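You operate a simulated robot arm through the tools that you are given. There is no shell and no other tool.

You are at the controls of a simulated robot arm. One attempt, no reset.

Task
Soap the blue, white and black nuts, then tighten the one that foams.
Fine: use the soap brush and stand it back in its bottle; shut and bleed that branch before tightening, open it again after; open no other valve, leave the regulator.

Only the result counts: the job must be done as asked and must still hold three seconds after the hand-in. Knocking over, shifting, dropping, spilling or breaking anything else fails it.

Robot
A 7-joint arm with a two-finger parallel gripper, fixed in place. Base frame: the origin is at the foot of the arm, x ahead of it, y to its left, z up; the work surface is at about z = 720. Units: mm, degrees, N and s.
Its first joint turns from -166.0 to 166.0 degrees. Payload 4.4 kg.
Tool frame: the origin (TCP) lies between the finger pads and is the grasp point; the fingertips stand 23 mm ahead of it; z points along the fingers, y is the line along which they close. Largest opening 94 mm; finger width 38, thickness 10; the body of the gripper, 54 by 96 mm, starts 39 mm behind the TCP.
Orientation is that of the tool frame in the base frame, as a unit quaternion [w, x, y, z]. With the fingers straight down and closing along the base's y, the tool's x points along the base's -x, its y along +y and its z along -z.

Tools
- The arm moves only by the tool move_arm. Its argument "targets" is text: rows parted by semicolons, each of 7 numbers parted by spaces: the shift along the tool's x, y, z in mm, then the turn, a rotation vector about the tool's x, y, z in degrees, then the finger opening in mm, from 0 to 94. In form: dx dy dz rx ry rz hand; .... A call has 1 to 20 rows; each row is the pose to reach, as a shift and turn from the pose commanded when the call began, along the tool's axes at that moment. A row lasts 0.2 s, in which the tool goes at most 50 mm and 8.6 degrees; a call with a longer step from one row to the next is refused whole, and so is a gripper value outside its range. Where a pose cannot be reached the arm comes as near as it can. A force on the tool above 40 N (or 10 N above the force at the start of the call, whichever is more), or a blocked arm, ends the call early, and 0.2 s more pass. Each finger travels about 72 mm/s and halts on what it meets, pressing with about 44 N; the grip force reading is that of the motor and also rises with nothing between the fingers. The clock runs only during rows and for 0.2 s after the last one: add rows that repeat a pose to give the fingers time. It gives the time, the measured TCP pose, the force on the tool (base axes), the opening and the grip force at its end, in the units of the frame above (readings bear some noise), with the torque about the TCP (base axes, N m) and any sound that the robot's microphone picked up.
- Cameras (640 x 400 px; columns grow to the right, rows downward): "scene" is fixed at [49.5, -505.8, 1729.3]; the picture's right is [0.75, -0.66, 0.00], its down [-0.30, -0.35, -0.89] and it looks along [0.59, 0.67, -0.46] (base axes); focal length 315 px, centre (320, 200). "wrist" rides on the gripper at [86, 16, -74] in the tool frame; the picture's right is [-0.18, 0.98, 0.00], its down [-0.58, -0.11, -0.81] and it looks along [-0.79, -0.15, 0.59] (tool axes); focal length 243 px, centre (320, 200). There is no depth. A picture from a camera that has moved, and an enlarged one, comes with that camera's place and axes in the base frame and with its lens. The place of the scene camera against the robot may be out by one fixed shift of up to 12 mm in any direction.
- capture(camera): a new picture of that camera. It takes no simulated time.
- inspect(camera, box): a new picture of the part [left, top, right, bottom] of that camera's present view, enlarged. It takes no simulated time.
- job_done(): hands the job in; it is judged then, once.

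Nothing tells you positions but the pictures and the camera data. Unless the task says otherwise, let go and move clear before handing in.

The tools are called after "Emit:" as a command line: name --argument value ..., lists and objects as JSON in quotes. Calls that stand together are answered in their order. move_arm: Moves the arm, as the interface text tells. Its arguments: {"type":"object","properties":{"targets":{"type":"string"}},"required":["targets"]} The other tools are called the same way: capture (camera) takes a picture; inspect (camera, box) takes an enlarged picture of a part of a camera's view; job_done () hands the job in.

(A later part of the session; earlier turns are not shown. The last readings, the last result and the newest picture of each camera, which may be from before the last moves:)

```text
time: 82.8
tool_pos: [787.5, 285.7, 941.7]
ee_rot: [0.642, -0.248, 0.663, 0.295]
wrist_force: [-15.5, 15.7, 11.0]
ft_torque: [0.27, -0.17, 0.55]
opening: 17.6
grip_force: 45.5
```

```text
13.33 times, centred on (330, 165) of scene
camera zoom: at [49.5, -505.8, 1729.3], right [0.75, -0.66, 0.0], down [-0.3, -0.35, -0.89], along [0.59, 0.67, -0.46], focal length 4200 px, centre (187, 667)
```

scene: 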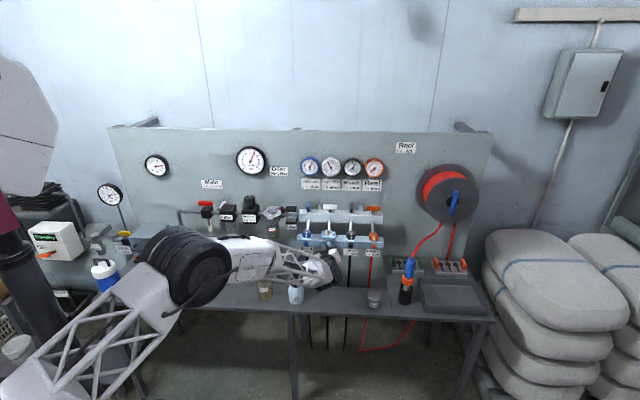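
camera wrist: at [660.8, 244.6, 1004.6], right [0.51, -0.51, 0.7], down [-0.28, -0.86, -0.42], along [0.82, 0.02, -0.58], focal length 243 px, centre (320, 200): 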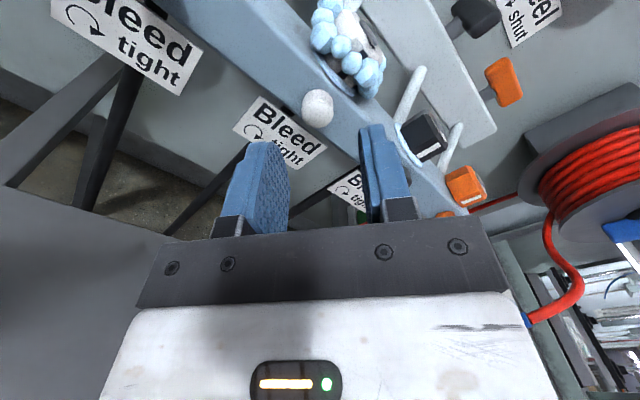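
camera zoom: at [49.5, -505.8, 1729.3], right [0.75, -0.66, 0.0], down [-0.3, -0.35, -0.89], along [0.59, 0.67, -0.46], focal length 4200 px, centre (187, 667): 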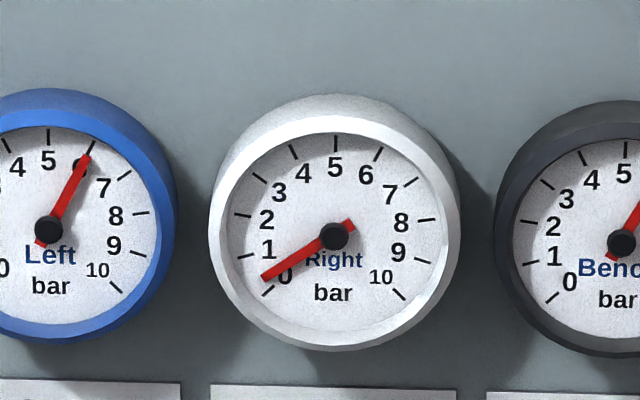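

The knob still doesn't budge (the pattern on it depends only on my angle), and the branch is nearly empty through the leak itself (0.4 bar). I'll release, back off and study the finger pads and knob to find a better hold.

Emit:
move_arm --targets "0 0 0 0 0 0 24; 0 0 0 0 0 0 34; 0 0 -12 0 0 0 40; 0 0 -35 0 0 0 60; 0 0 -60 0 0 0 80; 0 0 -60 0 0 0 94; 0 0 -60 0 0 0 94"

Emit:
capture --camera "wrist"

Emit:
inspect --camera "wrist" --box '[140, 90, 280, 240]'

Emit:
inspect --camera "wrist" --box '[250, 0, 390, 100]'

Emit:
inspect --camera "scene" --box '[310, 235, 350, 275]'

```text
time: 84.3
tool_pos: [744.5, 241.7, 939.9]
ee_rot: [0.643, -0.248, 0.663, 0.293]
wrist_force: [-0.7, -0.1, -0.2]
ft_torque: [0.01, -0.01, 0.02]
opening: 94.2
grip_force: 0.0
```

```text
taken
camera wrist: at [677.1, 205.4, 855.0], right [-0.68, 0.68, 0.25], down [-0.46, -0.68, 0.57], along [0.56, 0.27, 0.78], focal length 243 px, centre (320, 200)
```

wrist: 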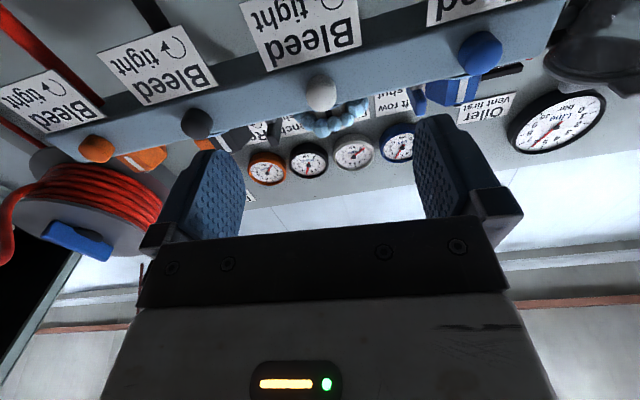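

```text
2.67 times, centred on (210, 165) of wrist
camera zoom: at [677.1, 205.4, 855.0], right [-0.68, 0.68, 0.25], down [-0.46, -0.68, 0.57], along [0.56, 0.27, 0.78], focal length 647 px, centre (613, 293)
```

zoom: 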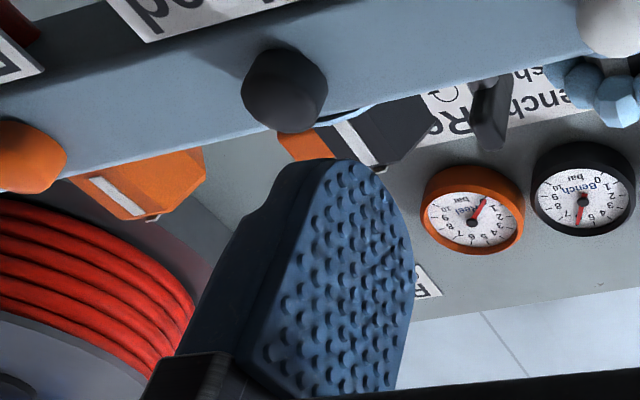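

```text
4.00 times, centred on (320, 50) of wrist
camera zoom: at [677.1, 205.4, 855.0], right [-0.68, 0.68, 0.25], down [-0.46, -0.68, 0.57], along [0.56, 0.27, 0.78], focal length 970 px, centre (320, 800)
```

zoom: 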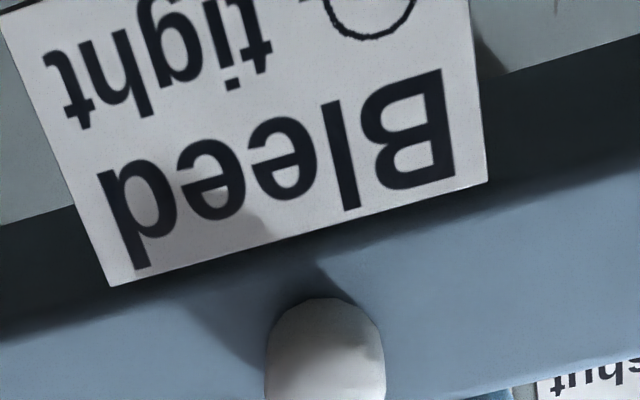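

```text
10.00 times, centred on (330, 255) of scene
camera zoom: at [49.5, -505.8, 1729.3], right [0.75, -0.66, 0.0], down [-0.3, -0.35, -0.89], along [0.59, 0.67, -0.46], focal length 3150 px, centre (220, -350)
```

zoom: 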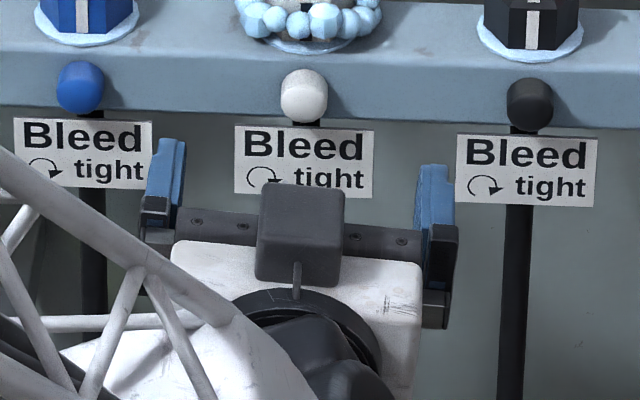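

Emit:
move_arm --targets "0 0 0 0 0 8 60; 0 0 0 0 0 16 40; 0 0 0 0 0 24 30; 0 0 0 0 0 32 28; 0 0 0 0 0 40 28; 0 0 0 0 0 48 28; 0 0 0 0 0 56 28; 0 0 0 0 0 64 28; 0 0 0 0 0 72 28; 0 0 0 0 0 80 28; 0 0 0 0 0 86 28; 0 0 0 0 0 86 28"

Emit:
inspect --camera "wrist" --box '[240, 40, 400, 190]'

Emit:
inspect --camera "scene" --box '[310, 150, 350, 180]'

```text
time: 87.0
tool_pos: [745.0, 243.2, 940.7]
ee_rot: [0.269, 0.272, 0.653, 0.654]
wrist_force: [0.0, -0.1, -0.7]
ft_torque: [0.0, -0.01, -0.01]
opening: 28.1
grip_force: 0.0
```

```text
2.67 times, centred on (320, 115) of wrist
camera zoom: at [631.6, 251.6, 957.4], right [0.13, -0.13, 0.98], down [-0.16, -0.98, -0.11], along [0.98, -0.14, -0.15], focal length 647 px, centre (320, 427)
```

zoom: 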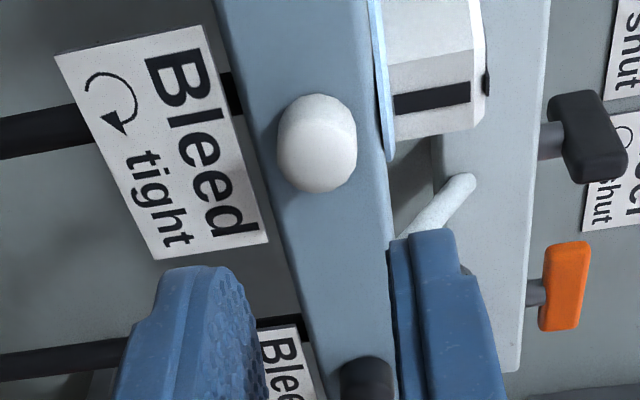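

```text
13.33 times, centred on (330, 165) of scene
camera zoom: at [49.5, -505.8, 1729.3], right [0.75, -0.66, 0.0], down [-0.3, -0.35, -0.89], along [0.59, 0.67, -0.46], focal length 4200 px, centre (187, 667)
```

zoom: 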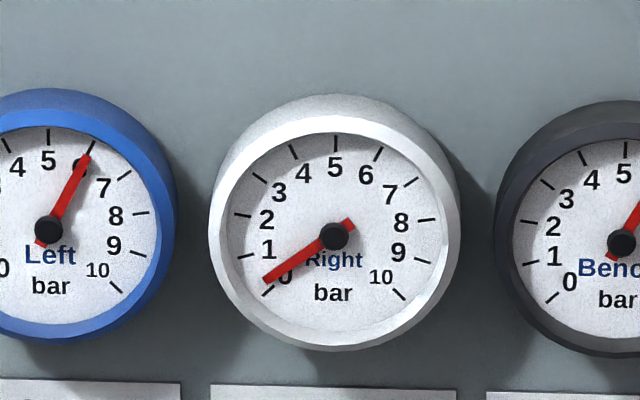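

Emit:
move_arm --targets "-0.3 0 20 0 0 0 28; -0.3 0 40 0 0 0 28; -0.3 0 52 0 0 0 28; -0.3 0 57 0 0 0 28; -0.3 0 59.5 0 0 0 28; -0.3 0 59.5 0 0 0 20; -0.3 0 59.5 0 0 0 10; -0.3 0 59.5 0 0 0 0; -0.3 0 59.5 0 0 0 0; -0.3 0 59.5 0 0 0 0"

Emit:
inspect --camera "wrist" --box '[280, 110, 360, 190]'

```text
time: 89.2
tool_pos: [786.8, 285.0, 940.8]
ee_rot: [0.269, 0.272, 0.653, 0.653]
wrist_force: [5.2, -3.9, -19.8]
ft_torque: [-0.21, 0.24, -0.19]
opening: 17.2
grip_force: 45.0
```

```text
5.00 times, centred on (320, 150) of wrist
camera zoom: at [673.8, 293.6, 956.7], right [0.13, -0.13, 0.98], down [-0.16, -0.98, -0.11], along [0.98, -0.14, -0.15], focal length 1213 px, centre (320, 450)
```

zoom: 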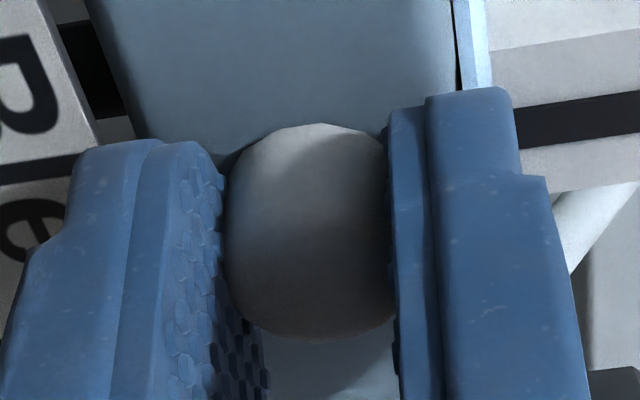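

Emit:
move_arm --targets "-0.3 -0.8 0 0 0 0 0; -0.5 -1.5 0 0 0 0 0; -0.5 -1.5 0 0 0 0 0"

```text
time: 90.0
tool_pos: [787.7, 285.5, 940.6]
ee_rot: [0.269, 0.27, 0.654, 0.654]
wrist_force: [-6.8, 7.4, -6.5]
ft_torque: [-0.06, 0.06, 0.25]
opening: 17.0
grip_force: 44.6
```

Emit:
move_arm --targets "0.5 -0.4 0 0 0 0 0; 0.5 -0.4 0 0 0 -1 0; 0.5 -0.4 0 0 0 -2 0; 0.5 -0.4 0 0 0 -3 0; 0.5 -0.4 0 0 0 -4 0; 0.5 -0.4 0 0 0 -5 0; 0.5 -0.4 0 0 0 -6 0; 0.5 -0.4 0 0 0 -7 0; 0.5 -0.4 0 0 0 -8 0; 0.5 -0.4 0 0 0 -9 0; 0.5 -0.4 0 0 0 -10 0; 0.5 -0.4 0 0 0 -11 0; 0.5 -0.4 0 0 0 -12 0; 0.5 -0.4 0 0 0 -13 0; 0.5 -0.4 0 0 0 -14 0; 0.5 -0.4 0 0 0 -15 0"

Emit:
inspect --camera "wrist" --box '[280, 110, 360, 190]'

Emit:
inspect --camera "scene" --box '[310, 150, 350, 180]'

```text
time: 93.3
tool_pos: [788.3, 284.6, 939.8]
ee_rot: [0.353, 0.183, 0.684, 0.612]
wrist_force: [-1.2, 1.2, 23.9]
ft_torque: [0.32, -0.23, 0.04]
opening: 17.6
grip_force: 45.4
```

```text
5.00 times, centred on (320, 150) of wrist
camera zoom: at [673.4, 294.3, 933.2], right [-0.05, 0.05, 1.0], down [-0.15, -0.99, 0.05], along [0.99, -0.15, 0.06], focal length 1213 px, centre (320, 450)
```

zoom: 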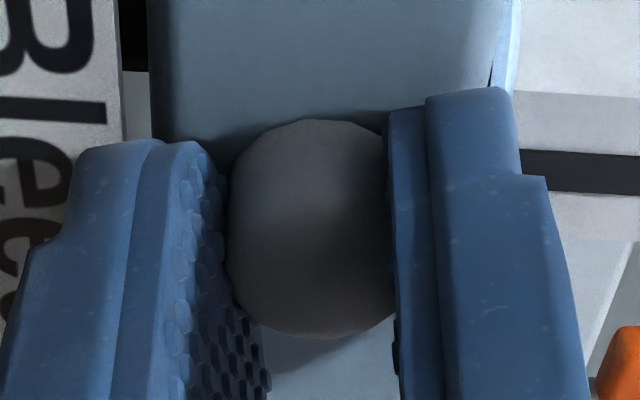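

```text
13.33 times, centred on (330, 165) of scene
camera zoom: at [49.5, -505.8, 1729.3], right [0.75, -0.66, 0.0], down [-0.3, -0.35, -0.89], along [0.59, 0.67, -0.46], focal length 4200 px, centre (187, 667)
```

zoom: 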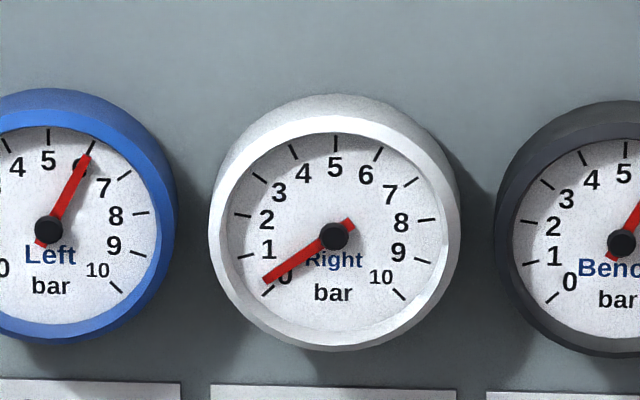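

Emit:
inspect --camera "scene" --box '[350, 150, 390, 180]'

Emit:
inspect --camera "scene" --box '[290, 200, 370, 260]'

```text
13.33 times, centred on (370, 165) of scene
camera zoom: at [49.5, -505.8, 1729.3], right [0.75, -0.66, 0.0], down [-0.3, -0.35, -0.89], along [0.59, 0.67, -0.46], focal length 4200 px, centre (-347, 667)
```

zoom: 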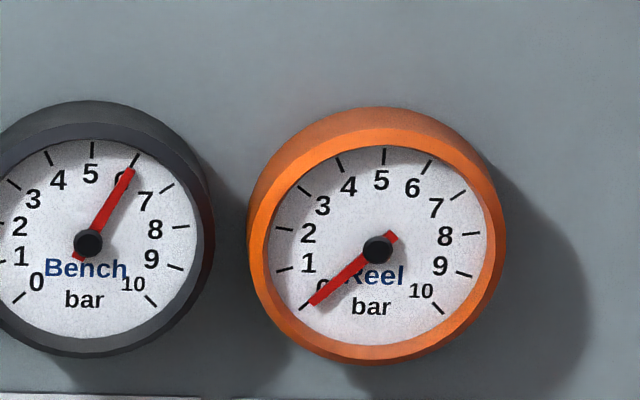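

```text
6.67 times, centred on (330, 230) of scene
camera zoom: at [49.5, -505.8, 1729.3], right [0.75, -0.66, 0.0], down [-0.3, -0.35, -0.89], along [0.59, 0.67, -0.46], focal length 2100 px, centre (253, 0)
```

zoom: 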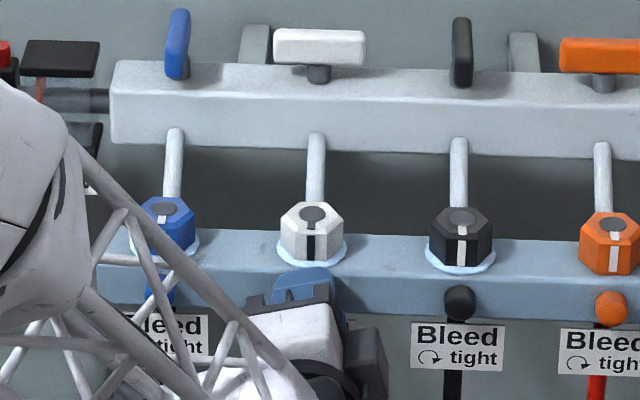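

Emit:
move_arm --targets "0 1.9 0 0 0 0 0; 0 1.9 -1 0 0 0 0; 0 1.9 -2 0 0 0 0; 0 1.9 -2 0 0 0 0"

Emit:
move_arm --targets "0 0 -0.7 0 0 0 0; 0 0 -0.7 0 0 0 0"

```text
time: 94.3
tool_pos: [786.3, 283.4, 940.1]
ee_rot: [0.352, 0.185, 0.684, 0.612]
wrist_force: [22.6, -8.1, 1.5]
ft_torque: [0.1, -0.01, -0.53]
opening: 17.1
grip_force: 44.6
```

```text
time: 95.0
tool_pos: [786.3, 284.2, 940.3]
ee_rot: [0.352, 0.183, 0.683, 0.613]
wrist_force: [19.9, -3.3, -1.8]
ft_torque: [0.03, -0.01, -0.32]
opening: 17.3
grip_force: 44.8
```

Friction at the fingertips is low (they slide at about 24 N), so a fingertip grip won't turn the knob. The gauge is stuck near 0.25 bar with the reel gauge at a true 0, so a real bleed is needed. I'll retreat and come from above so the middle of the pads clasps the knob from both sides and I can swing it like a wrench.

Emit:
move_arm --targets "0 0 0 0 0 0 24; 0 0 0 0 0 0 34; 0 0 -15 0 0 0 40; 0 0 -45 0 0 0 40; 0 0 -80 0 0 0 40; 0 0 -80 0 0 -8 40; 0 0 -80 0 0 -16 40; 0 0 -80 0 0 -24 40; 0 0 -80 0 0 -32 40; 0 0 -80 0 0 -40 40; 0 0 -80 0 0 -48 40; 0 0 -80 0 0 -56 40; 0 0 -80 0 0 -64 40; 0 0 -80 0 0 -72 40; 0 0 -80 0 0 -75 40; 0 0 -80 0 0 -75 40"

Emit:
capture --camera "scene"

```text
time: 98.3
tool_pos: [728.8, 226.1, 941.3]
ee_rot: [0.653, -0.271, 0.654, 0.271]
wrist_force: [-0.7, 0.0, -0.2]
ft_torque: [0.01, 0.03, -0.04]
opening: 39.8
grip_force: 0.2
```

```text
taken
```

scene: 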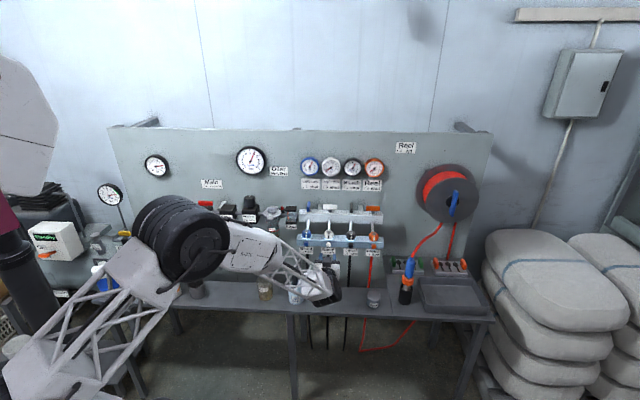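

Emit:
move_arm --targets "-42 0 0 0 0 0 40; -84 0 0 0 0 0 40; -126 0 0 0 0 0 40; -169 0 0 0 0 0 40; -169 0 0 0 8 0 40; -169 0 0 0 16 0 40; -169 0 0 0 24 0 40; -169 0 0 0 32 0 40; -169 0 0 0 40 0 40; -169 0 0 0 48 0 40; -169 0 0 0 56 0 40; -169 0 0 0 64 0 40; -169 0 0 0 72 0 40; -169 0 0 0 80 0 40; -169 0 0 0 80 0 40"

Emit:
capture --camera "wrist"

Emit:
inspect --camera "scene" --box '[250, 140, 400, 310]'

```text
time: 101.5
tool_pos: [728.7, 226.4, 1109.6]
ee_rot: [0.079, -0.382, 0.92, 0.033]
wrist_force: [0.2, 0.3, 0.3]
ft_torque: [0.02, 0.02, -0.02]
opening: 39.7
grip_force: 0.1
```

```text
taken
camera wrist: at [649.1, 168.9, 1168.8], right [-0.57, 0.82, 0.03], down [0.39, 0.23, 0.89], along [0.73, 0.52, -0.45], focal length 243 px, centre (320, 200)
```

wrist: 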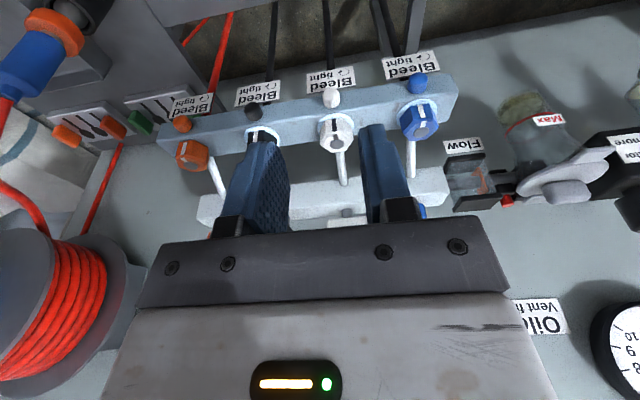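

```text
2.35 times, centred on (325, 225) of scene
camera zoom: at [49.5, -505.8, 1729.3], right [0.75, -0.66, 0.0], down [-0.3, -0.35, -0.89], along [0.59, 0.67, -0.46], focal length 741 px, centre (308, 141)
```

zoom: 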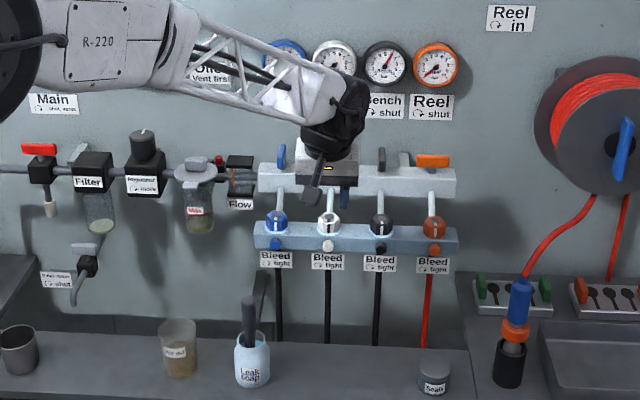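

Emit:
move_arm --targets "-29 0 36 0 0 0 40; -58.5 0 71.3 0 0 0 40; -55 0 105 0 0 0 40; -55 0 105 0 0 0 40"

Emit:
capture --camera "wrist"

Emit:
inspect --camera "scene" --box '[290, 180, 370, 260]'

```text
time: 102.5
tool_pos: [780.4, 277.0, 1015.7]
ee_rot: [0.079, -0.382, 0.92, 0.034]
wrist_force: [-0.1, -0.8, 0.3]
ft_torque: [0.0, 0.0, 0.03]
opening: 40.1
grip_force: 0.0
```

```text
taken
camera wrist: at [699.6, 220.3, 1075.0], right [-0.57, 0.82, 0.03], down [0.39, 0.23, 0.89], along [0.73, 0.52, -0.45], focal length 243 px, centre (320, 200)
```

wrist: 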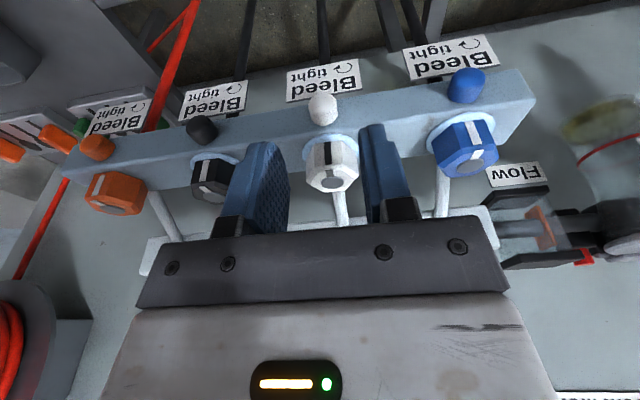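

```text
5.00 times, centred on (330, 220) of scene
camera zoom: at [49.5, -505.8, 1729.3], right [0.75, -0.66, 0.0], down [-0.3, -0.35, -0.89], along [0.59, 0.67, -0.46], focal length 1575 px, centre (270, 100)
```

zoom: 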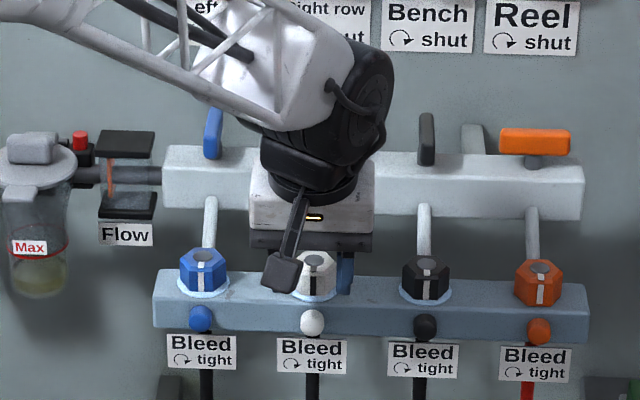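

Emit:
move_arm --targets "3.2 0 22 0 0 0 40; 6.5 0 44 0 0 0 40; 9.7 0 66.4 0 0 0 36; 9.7 0 66.4 0 0 0 30; 9.7 0 66.4 0 0 0 30"

Emit:
capture --camera "wrist"

Emit:
inspect --camera "scene" --box '[300, 210, 360, 270]'

```text
time: 103.8
tool_pos: [779.7, 278.4, 950.2]
ee_rot: [0.079, -0.382, 0.92, 0.034]
wrist_force: [0.0, 0.6, 0.6]
ft_torque: [0.03, 0.03, 0.0]
opening: 29.8
grip_force: 0.0
```

```text
taken
camera wrist: at [700.5, 221.2, 1008.1], right [-0.57, 0.82, 0.03], down [0.39, 0.23, 0.89], along [0.73, 0.52, -0.45], focal length 243 px, centre (320, 200)
```

wrist: 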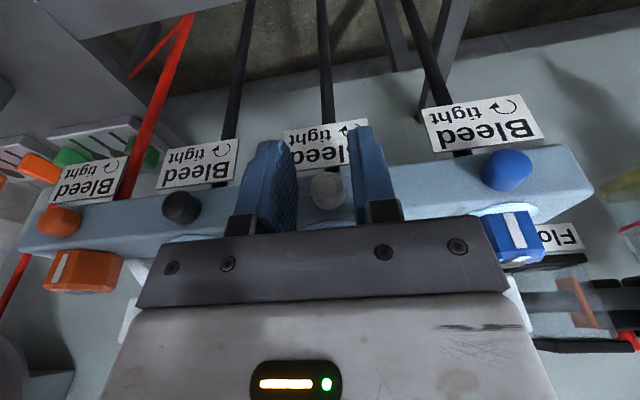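

```text
6.67 times, centred on (330, 240) of scene
camera zoom: at [49.5, -505.8, 1729.3], right [0.75, -0.66, 0.0], down [-0.3, -0.35, -0.89], along [0.59, 0.67, -0.46], focal length 2100 px, centre (253, -67)
```

zoom: 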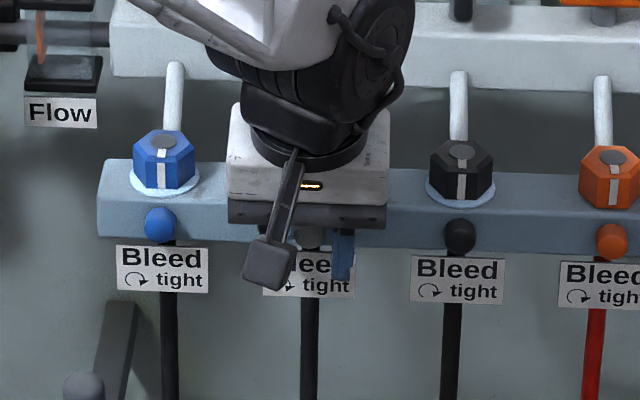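

Emit:
move_arm --targets "-4 0 0.7 0 0 0 30; -8 0 1.4 0 0 0 30; -10 0 1.8 0 0 0 30; -11.5 0 2 0 0 0 30; -12.5 0 2.2 0 0 0 30; -12.5 0 2.2 0 0 0 30"

Emit:
inspect --camera "wrist" --box '[240, 120, 400, 240]'

```text
time: 104.8
tool_pos: [787.4, 286.5, 948.3]
ee_rot: [0.078, -0.381, 0.921, 0.034]
wrist_force: [-11.4, -6.5, 7.1]
ft_torque: [0.1, 0.23, 0.1]
opening: 30.3
grip_force: 0.6
stopped in row 5: the force on the tool passed its limit at 46 N (the readings are from after the stop); the commanded pose is now the measured one
```

```text
3.33 times, centred on (320, 180) of wrist
camera zoom: at [708.3, 227.9, 1007.4], right [-0.57, 0.82, 0.03], down [0.39, 0.23, 0.89], along [0.73, 0.52, -0.45], focal length 809 px, centre (320, 267)
```

zoom: 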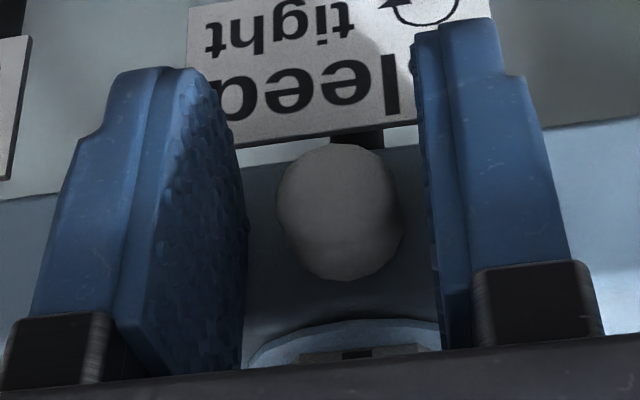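

Emit:
move_arm --targets "0.9 0 0 0 0 0 24; 0.9 0 0 0 0 0 14; 0.9 0 0 0 0 0 5; 0.9 0 0 0 0 0 0; 0.9 0 0 0 0 0 0"

Emit:
inspect --camera "wrist" --box '[240, 120, 400, 240]'

```text
time: 106.0
tool_pos: [787.9, 286.4, 948.4]
ee_rot: [0.077, -0.381, 0.921, 0.035]
wrist_force: [-4.9, 8.2, -1.0]
ft_torque: [0.03, 0.02, 0.16]
opening: 16.5
grip_force: 44.2
```

```text
3.33 times, centred on (320, 180) of wrist
camera zoom: at [707.7, 228.0, 1006.8], right [-0.57, 0.82, 0.03], down [0.39, 0.23, 0.89], along [0.73, 0.52, -0.45], focal length 809 px, centre (320, 267)
```

zoom: 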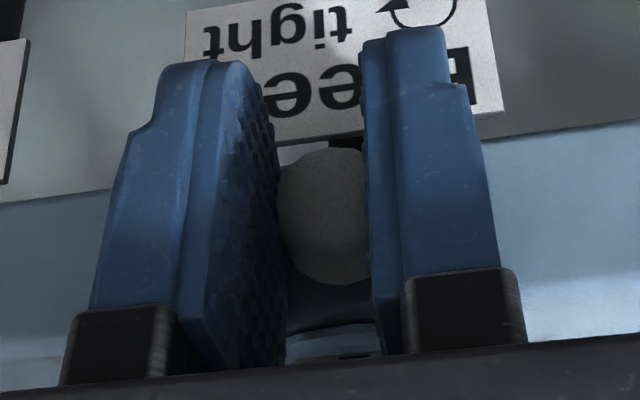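

The knob is now clasped mid-pad (16.5 mm). I'll swing the hand counter-clockwise about the knob's axis by 30° and watch the gauge.

Emit:
move_arm --targets "0 0.34 0 2.46 0 -0.43 0; 0 0.68 0.03 4.92 0 -0.87 0; 0 1.02 0.07 7.39 0 -1.3 0; 0 1.35 0.12 9.85 0 -1.74 0; 0 1.69 0.18 12.3 0 -2.17 0; 0.05 2.02 0.26 14.8 0 -2.6 0; 0.06 2.34 0.36 17.2 0 -3.04 0; 0.08 2.66 0.46 19.7 0 -3.47 0; 0.1 2.98 0.58 22.2 0 -3.91 0; 0.13 3.29 0.72 24.6 0 -4.34 0; 0.15 3.6 0.87 27.1 0 -4.78 0; 0.18 3.9 1.03 29.5 0 -5.2 0; 0.18 3.9 1.03 29.5 0 -5.2 0"

Emit:
inspect --camera "wrist" --box '[240, 120, 400, 240]'

Emit:
inspect --camera "scene" --box '[290, 145, 370, 265]'

```text
time: 108.8
tool_pos: [784.9, 288.4, 947.3]
ee_rot: [0.173, -0.391, 0.88, -0.205]
wrist_force: [-18.6, 19.7, -7.8]
ft_torque: [0.13, 0.21, 0.54]
opening: 18.0
grip_force: 45.1
```

```text
3.33 times, centred on (320, 180) of wrist
camera zoom: at [685.6, 249.6, 989.8], right [-0.49, 0.74, -0.46], down [0.06, 0.56, 0.83], along [0.87, 0.38, -0.32], focal length 809 px, centre (320, 267)
```

zoom: 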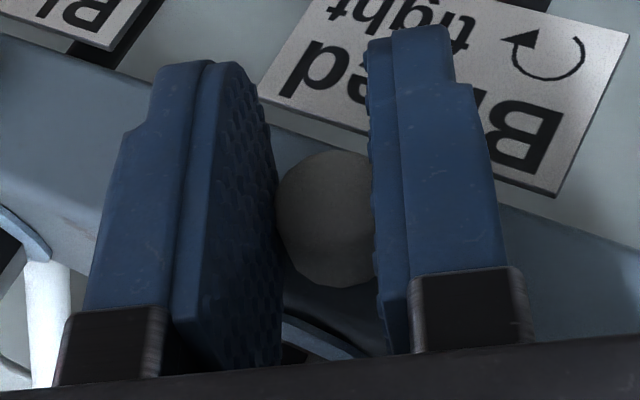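

```text
3.33 times, centred on (330, 205) of scene
camera zoom: at [49.5, -505.8, 1729.3], right [0.75, -0.66, 0.0], down [-0.3, -0.35, -0.89], along [0.59, 0.67, -0.46], focal length 1050 px, centre (287, 183)
```

zoom: 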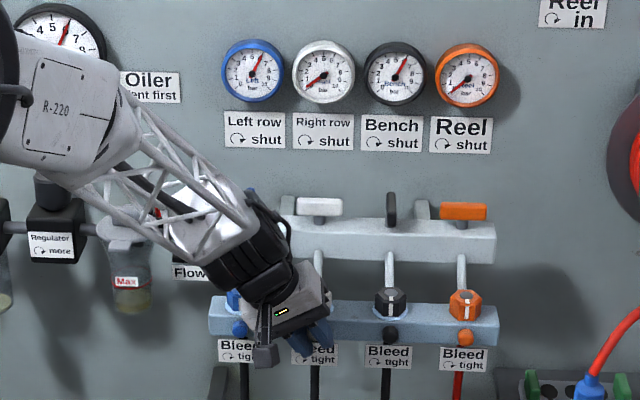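

Emit:
move_arm --targets "0 0 -1 0 0 0 0; 0 0 -2 0 0 0 0; 0 0 -2.5 0 0 0 0; 0 0 -2.5 0 0 0 0"

Emit:
inspect --camera "wrist" --box '[280, 150, 360, 220]'

```text
time: 109.9
tool_pos: [784.2, 287.2, 947.8]
ee_rot: [0.172, -0.39, 0.881, -0.204]
wrist_force: [6.2, 0.6, -4.7]
ft_torque: [-0.04, -0.02, -0.06]
opening: 17.7
grip_force: 45.1
stopped in row 4: the force on the tool passed its limit at 40 N (the readings are from after the stop); the commanded pose is now the measured one
```

```text
5.71 times, centred on (320, 185) of wrist
camera zoom: at [684.4, 249.3, 990.9], right [-0.49, 0.74, -0.46], down [0.06, 0.56, 0.83], along [0.87, 0.38, -0.32], focal length 1386 px, centre (320, 286)
```

zoom: 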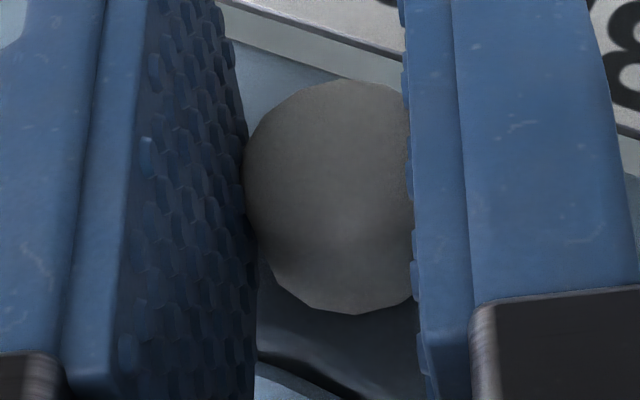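

Emit:
move_arm --targets "0 0 -1 0 0 0 0; 0 0 -2 0 0 0 0; 0 0 -2.5 0 0 0 0; 0 0 -2.5 0 0 0 0"

```text
time: 110.9
tool_pos: [782.0, 287.9, 949.2]
ee_rot: [0.172, -0.39, 0.881, -0.205]
wrist_force: [24.0, -16.3, -23.7]
ft_torque: [-0.41, 0.31, -0.53]
opening: 18.0
grip_force: 44.9
```

Emit:
inspect --camera "scene" --box '[310, 150, 350, 180]'

Emit:
move_arm --targets "0 0 1.2 0 0 0 0; 0 0 2.4 0 0 0 0; 0 0 2.4 0 0 0 0"

Emit:
inspect --camera "wrist" --box '[280, 150, 360, 220]'

```text
13.33 times, centred on (330, 165) of scene
camera zoom: at [49.5, -505.8, 1729.3], right [0.75, -0.66, 0.0], down [-0.3, -0.35, -0.89], along [0.59, 0.67, -0.46], focal length 4200 px, centre (187, 667)
```

zoom: 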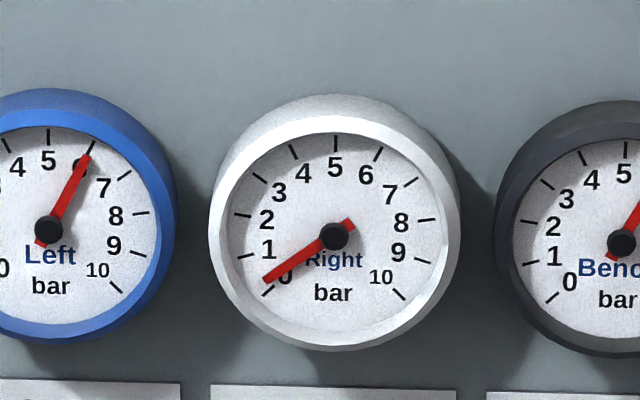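

```text
time: 111.7
tool_pos: [783.0, 289.2, 950.3]
ee_rot: [0.174, -0.39, 0.881, -0.205]
wrist_force: [-21.0, 19.8, 7.3]
ft_torque: [0.35, 0.07, 0.58]
opening: 17.6
grip_force: 45.1
```

```text
5.71 times, centred on (320, 185) of wrist
camera zoom: at [683.9, 249.9, 992.4], right [-0.49, 0.74, -0.46], down [0.06, 0.56, 0.83], along [0.87, 0.38, -0.32], focal length 1386 px, centre (320, 286)
```

zoom: 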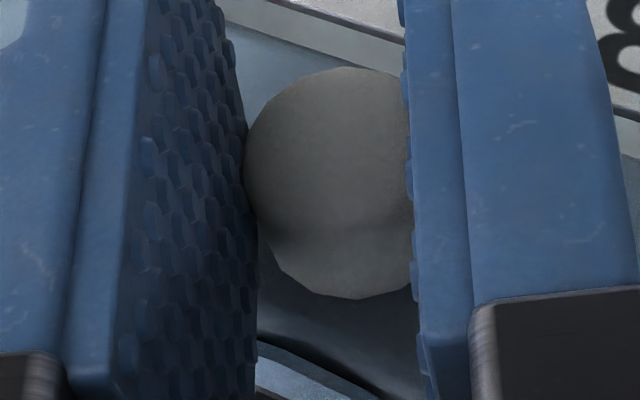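

The knob's facets shifted noticeably while my hand orientation stayed fixed, so it can turn after all when held mid-pad. I'll relieve the side load and run a controlled swing test.

Emit:
move_arm --targets "0 1 0 0 0 0 0; 0 1.7 0 0 0 0 0; 0 1.7 0 0 0 0 0"

Emit:
inspect --camera "wrist" --box '[290, 155, 350, 205]'

Emit:
move_arm --targets "0.01 -0.8 0.03 -3.94 0 0.7 0; 0.03 -1.6 0.11 -7.88 0 1.39 0; 0.07 -2.39 0.25 -11.8 0 2.09 0; 0.12 -3.17 0.44 -15.8 0 2.78 0; 0.12 -3.93 0.68 -19.7 0 3.48 0; 0.12 -3.93 0.68 -19.7 0 3.48 0"

Emit:
inspect --camera "wrist" --box '[290, 155, 350, 205]'

```text
time: 112.5
tool_pos: [782.6, 287.6, 949.3]
ee_rot: [0.174, -0.39, 0.881, -0.206]
wrist_force: [-13.1, 12.2, 26.8]
ft_torque: [0.49, -0.42, 0.43]
opening: 17.8
grip_force: 45.1
```

```text
8.00 times, centred on (320, 180) of wrist
camera zoom: at [683.5, 249.9, 992.2], right [-0.49, 0.74, -0.46], down [0.06, 0.56, 0.83], along [0.87, 0.38, -0.32], focal length 1941 px, centre (320, 360)
```

zoom: 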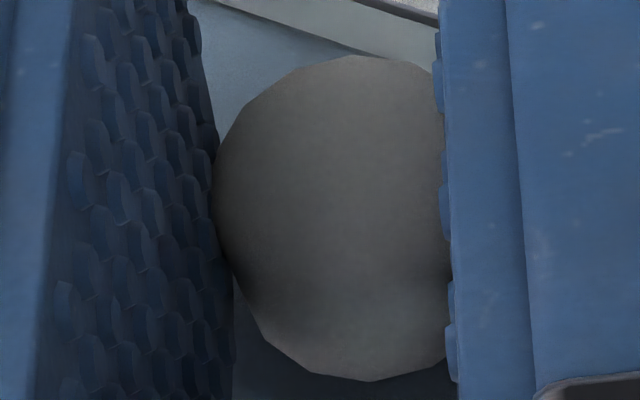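

```text
time: 113.9
tool_pos: [784.4, 284.0, 947.9]
ee_rot: [0.109, -0.388, 0.914, -0.045]
wrist_force: [11.6, -6.8, 3.3]
ft_torque: [0.25, -0.3, -0.17]
opening: 17.8
grip_force: 45.1
```

```text
8.00 times, centred on (320, 180) of wrist
camera zoom: at [698.0, 234.4, 1003.2], right [-0.56, 0.82, -0.13], down [0.28, 0.34, 0.9], along [0.78, 0.47, -0.42], focal length 1941 px, centre (320, 360)
```

zoom: 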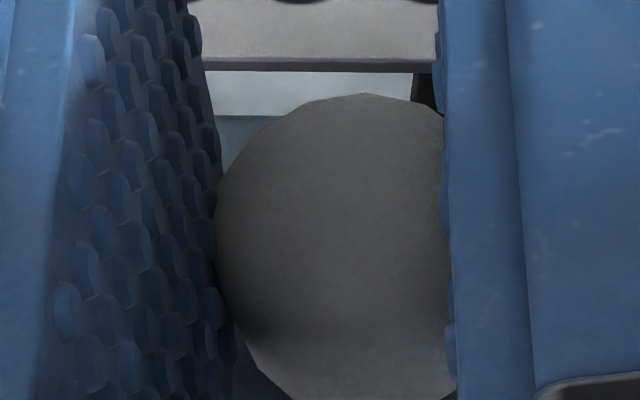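

Emit:
move_arm --targets "0 0.19 0 1.48 0 -0.26 0; 0 0.39 0.01 2.95 0 -0.52 0; 0 0.58 0.02 4.43 0 -0.78 0; 0.01 0.77 0.04 5.91 0 -1.04 0; 0.01 0.97 0.06 7.39 0 -1.3 0; 0.02 1.16 0.09 8.86 0 -1.57 0; 0.02 1.35 0.12 10.3 0 -1.83 0; 0.03 1.54 0.16 11.8 0 -2.09 0; 0.03 1.73 0.2 13.3 0 -2.35 0; 0.04 1.92 0.25 14.8 0 -2.6 0; 0.04 1.92 0.25 14.8 0 -2.6 0"

Emit:
inspect --camera "wrist" --box '[290, 155, 350, 205]'

Emit:
inspect --camera "scene" --box '[310, 150, 350, 180]'

```text
time: 114.8
tool_pos: [784.6, 284.9, 947.2]
ee_rot: [0.124, -0.388, 0.909, -0.083]
wrist_force: [14.2, -8.4, -3.9]
ft_torque: [-0.13, 0.02, -0.34]
opening: 17.0
grip_force: 45.0
stopped in row 4: the force on the tool passed its limit at 40 N (the readings are from after the stop); the commanded pose is now the measured one
```

```text
8.00 times, centred on (320, 180) of wrist
camera zoom: at [694.5, 237.6, 1000.7], right [-0.55, 0.81, -0.21], down [0.23, 0.39, 0.89], along [0.8, 0.44, -0.4], focal length 1941 px, centre (320, 360)
```

zoom: 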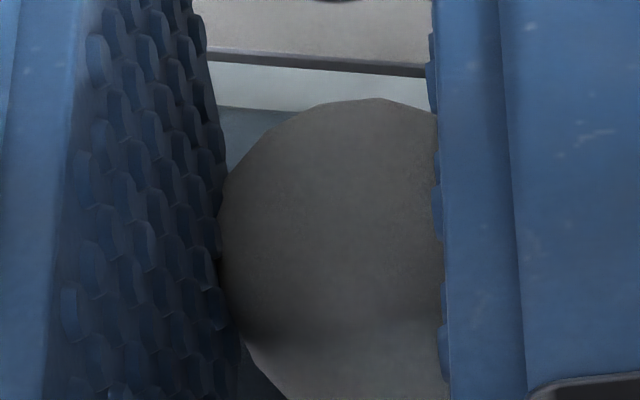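

```text
13.33 times, centred on (330, 165) of scene
camera zoom: at [49.5, -505.8, 1729.3], right [0.75, -0.66, 0.0], down [-0.3, -0.35, -0.89], along [0.59, 0.67, -0.46], focal length 4200 px, centre (187, 667)
```

zoom: 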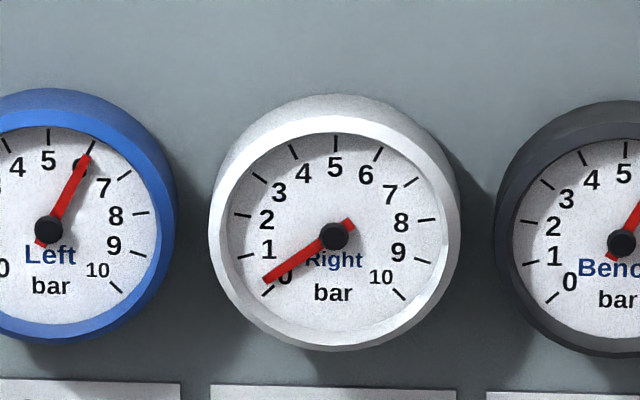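

The knob has stayed put in every test; my grip loses too much to side loads. I'll set the pads' centre exactly at knob height so a pure rotation about the knob axis is possible, start leaning right, and do one fast counter-clockwise stroke.

Emit:
move_arm --targets "0 0 0 0 0 0 20; 0 0 0 0 0 0 30; 0 0 3.5 0 0 0 30; 0 0 7 0 0 0 30; 0 0 7 -6.9 0 1.2 30; 0 0 7 -13.8 0 2.4 30; 0 0 7 -20.7 0 3.65 30; 0 0 7 -27.6 0 4.9 30; 0 0 7 -34.5 0 6.1 30; 0 0 7 -41.4 0 7.3 30; 0 0 7 -48.3 0 8.5 30; 0 0 7 -48.3 0 8.5 30"

Emit:
capture --camera "wrist"

Emit:
inspect --camera "scene" --box '[290, 190, 380, 270]'

```text
time: 117.4
tool_pos: [786.2, 284.7, 941.2]
ee_rot: [-0.04, -0.34, 0.889, 0.305]
wrist_force: [0.6, -0.3, -0.4]
ft_torque: [0.0, 0.01, -0.02]
opening: 29.9
grip_force: 0.1
```

```text
taken
camera wrist: at [731.7, 202.5, 998.8], right [-0.43, 0.69, 0.59], down [0.73, -0.11, 0.67], along [0.53, 0.72, -0.46], focal length 243 px, centre (320, 200)
```

wrist: 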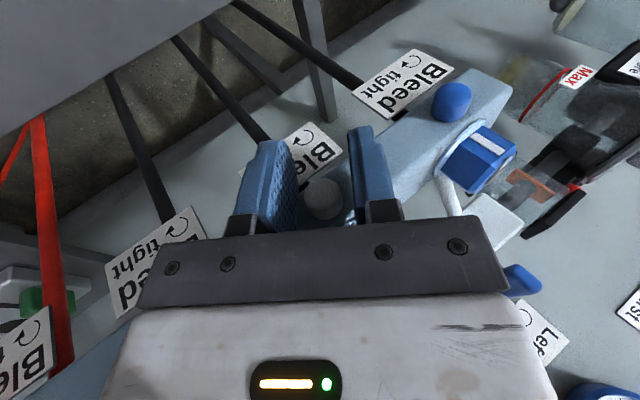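

```text
5.00 times, centred on (335, 230) of scene
camera zoom: at [49.5, -505.8, 1729.3], right [0.75, -0.66, 0.0], down [-0.3, -0.35, -0.89], along [0.59, 0.67, -0.46], focal length 1575 px, centre (245, 50)
```

zoom: 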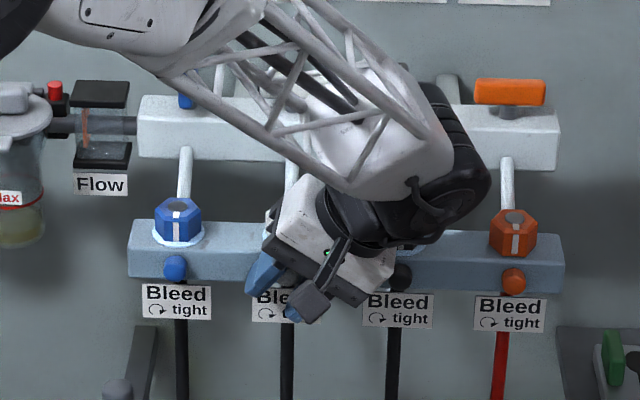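

Emit:
move_arm --targets "-1 0 0 0 0 0 24; -1 0 0 0 0 0 14; -1 0 0 0 0 0 4; -1 0 0 0 0 0 0; -1 0 0 0 0 0 0"

Emit:
inspect --camera "wrist" --box '[270, 150, 370, 230]'

```text
time: 118.6
tool_pos: [787.5, 286.1, 941.1]
ee_rot: [-0.04, -0.338, 0.89, 0.304]
wrist_force: [21.9, -21.4, -14.9]
ft_torque: [-0.21, 0.13, -0.64]
opening: 17.6
grip_force: 45.2
```

```text
5.00 times, centred on (320, 190) of wrist
camera zoom: at [733.0, 202.7, 998.7], right [-0.43, 0.69, 0.58], down [0.73, -0.11, 0.67], along [0.53, 0.71, -0.46], focal length 1213 px, centre (320, 250)
```

zoom: 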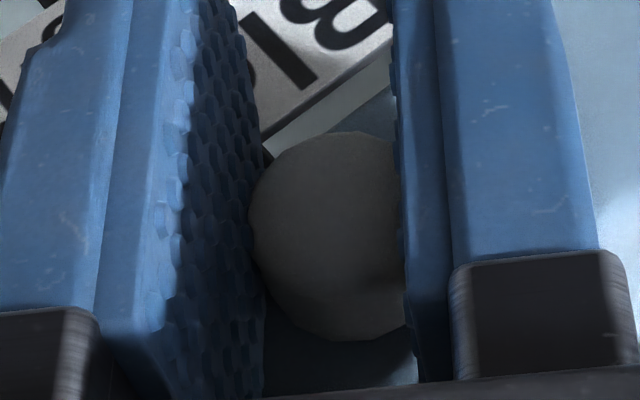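

Emit:
move_arm --targets "0 -1.2 0 0 0 0 0; 0 -2.3 0 0 0 0 0; 0 -2.3 0 0 0 0 0"

```text
time: 119.4
tool_pos: [788.1, 285.6, 940.9]
ee_rot: [-0.041, -0.339, 0.889, 0.305]
wrist_force: [2.4, -2.1, 3.6]
ft_torque: [0.02, -0.03, -0.01]
opening: 17.2
grip_force: 45.5
```

Emit:
inspect --camera "wrist" --box '[290, 165, 350, 215]'

Emit:
move_arm --targets "0 0 0 8.27 0 -1.46 0; 0 0 0 16.5 0 -2.92 0; 0 0 0 24.8 0 -4.38 0; 0 0 0 33.1 0 -5.85 0; 0 0 0 41.4 0 -7.3 0; 0 0 0 44.3 0 -7.8 0"

Emit:
inspect --camera "wrist" --box '[290, 165, 350, 215]'

Emit:
inspect --camera "scene" --box '[310, 150, 350, 180]'

```text
8.00 times, centred on (320, 190) of wrist
camera zoom: at [733.3, 202.5, 998.4], right [-0.43, 0.69, 0.58], down [0.73, -0.11, 0.67], along [0.53, 0.72, -0.46], focal length 1941 px, centre (320, 280)
```

zoom: 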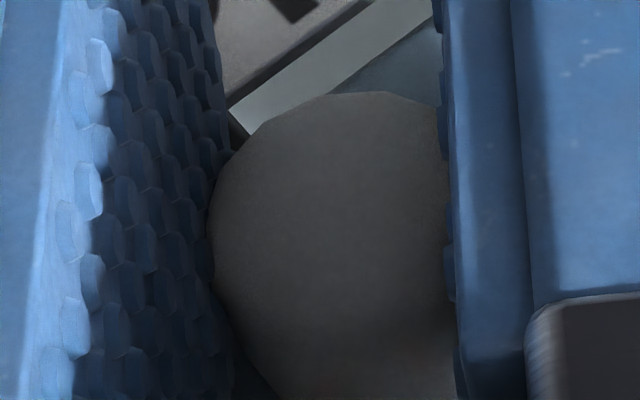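

```text
time: 120.8
tool_pos: [788.0, 285.4, 939.0]
ee_rot: [0.111, -0.388, 0.914, -0.051]
wrist_force: [-9.1, 7.6, 5.0]
ft_torque: [0.06, -0.09, 0.22]
opening: 17.7
grip_force: 45.3
stopped in row 6: the force on the tool passed its limit at 44 N (the readings are from after the stop); the commanded pose is now the measured one
```

```text
8.00 times, centred on (320, 190) of wrist
camera zoom: at [700.6, 235.2, 994.0], right [-0.56, 0.82, -0.14], down [0.27, 0.35, 0.9], along [0.78, 0.46, -0.42], focal length 1941 px, centre (320, 280)
```

zoom: 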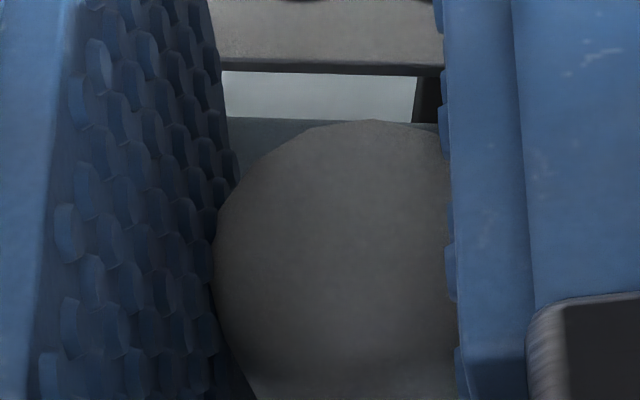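

```text
13.33 times, centred on (330, 165) of scene
camera zoom: at [49.5, -505.8, 1729.3], right [0.75, -0.66, 0.0], down [-0.3, -0.35, -0.89], along [0.59, 0.67, -0.46], focal length 4200 px, centre (187, 667)
```

zoom: 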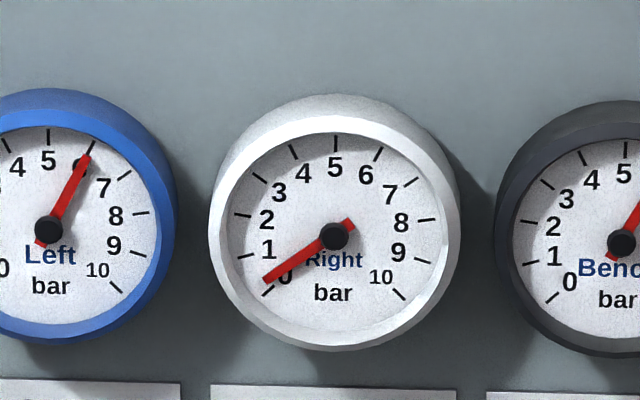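

Still slipping, even with a fast centred stroke. Before anything else I'll check whether this knob responds to being pressed: open, back out, close the fingers and push lightly on its face.

Emit:
move_arm --targets "0 0 0 0 0 0 20; 0 0 0 0 0 0 34; 8 0 -1.4 0 0 0 34; 24.6 0 -4.3 0 0 0 34; 24.6 0 -4.3 0 0 0 15; 24.6 0 -4.3 0 0 0 0; 24.6 0 -4.3 0 0 0 0"

Emit:
inspect --camera "wrist" --box '[250, 130, 390, 240]'

```text
time: 122.5
tool_pos: [769.5, 268.0, 938.2]
ee_rot: [0.111, -0.388, 0.914, -0.05]
wrist_force: [-0.5, -0.2, -0.2]
ft_torque: [0.01, 0.01, 0.03]
opening: 0.2
grip_force: 42.4
```

```text
3.64 times, centred on (320, 185) of wrist
camera zoom: at [681.9, 217.7, 993.8], right [-0.56, 0.82, -0.14], down [0.27, 0.35, 0.9], along [0.78, 0.46, -0.42], focal length 882 px, centre (320, 254)
```

zoom: 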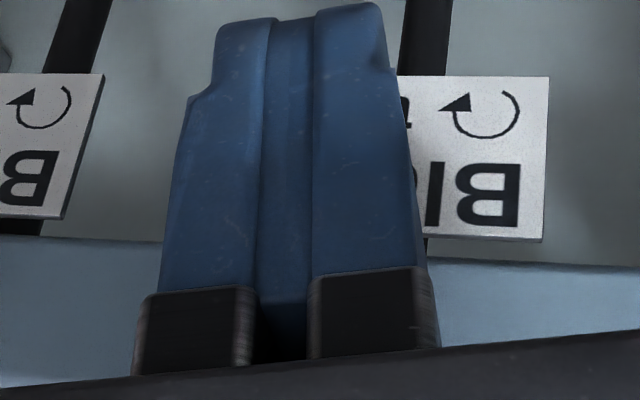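

Emit:
move_arm --targets "-8 0 1.4 0 0 0 0; -14 0 2.5 0 0 0 0; -16 0 2.8 0 0 0 0; -18 0 3.2 0 0 0 0; -19 0 3.4 0 0 0 0; -20 0 3.5 0 0 0 0; -21 0 3.7 0 0 0 0; -21 0 3.7 0 0 0 0"

Emit:
inspect --camera "scene" --box '[310, 150, 350, 180]'

```text
time: 124.2
tool_pos: [784.9, 281.9, 938.6]
ee_rot: [0.11, -0.388, 0.914, -0.051]
wrist_force: [-4.9, -7.6, 0.3]
ft_torque: [-0.03, -0.03, -0.02]
opening: 0.0
grip_force: 43.1
```

```text
13.33 times, centred on (330, 165) of scene
camera zoom: at [49.5, -505.8, 1729.3], right [0.75, -0.66, 0.0], down [-0.3, -0.35, -0.89], along [0.59, 0.67, -0.46], focal length 4200 px, centre (187, 667)
```

zoom: 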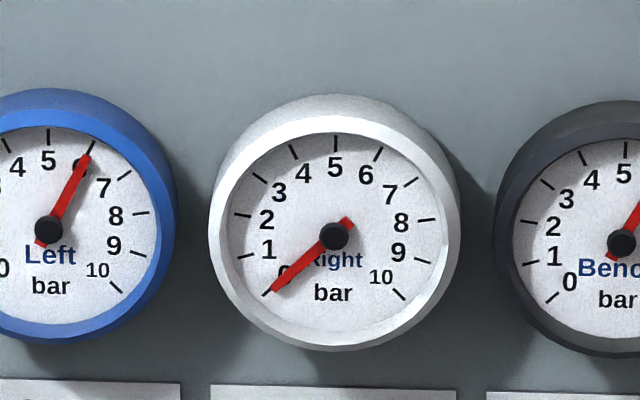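

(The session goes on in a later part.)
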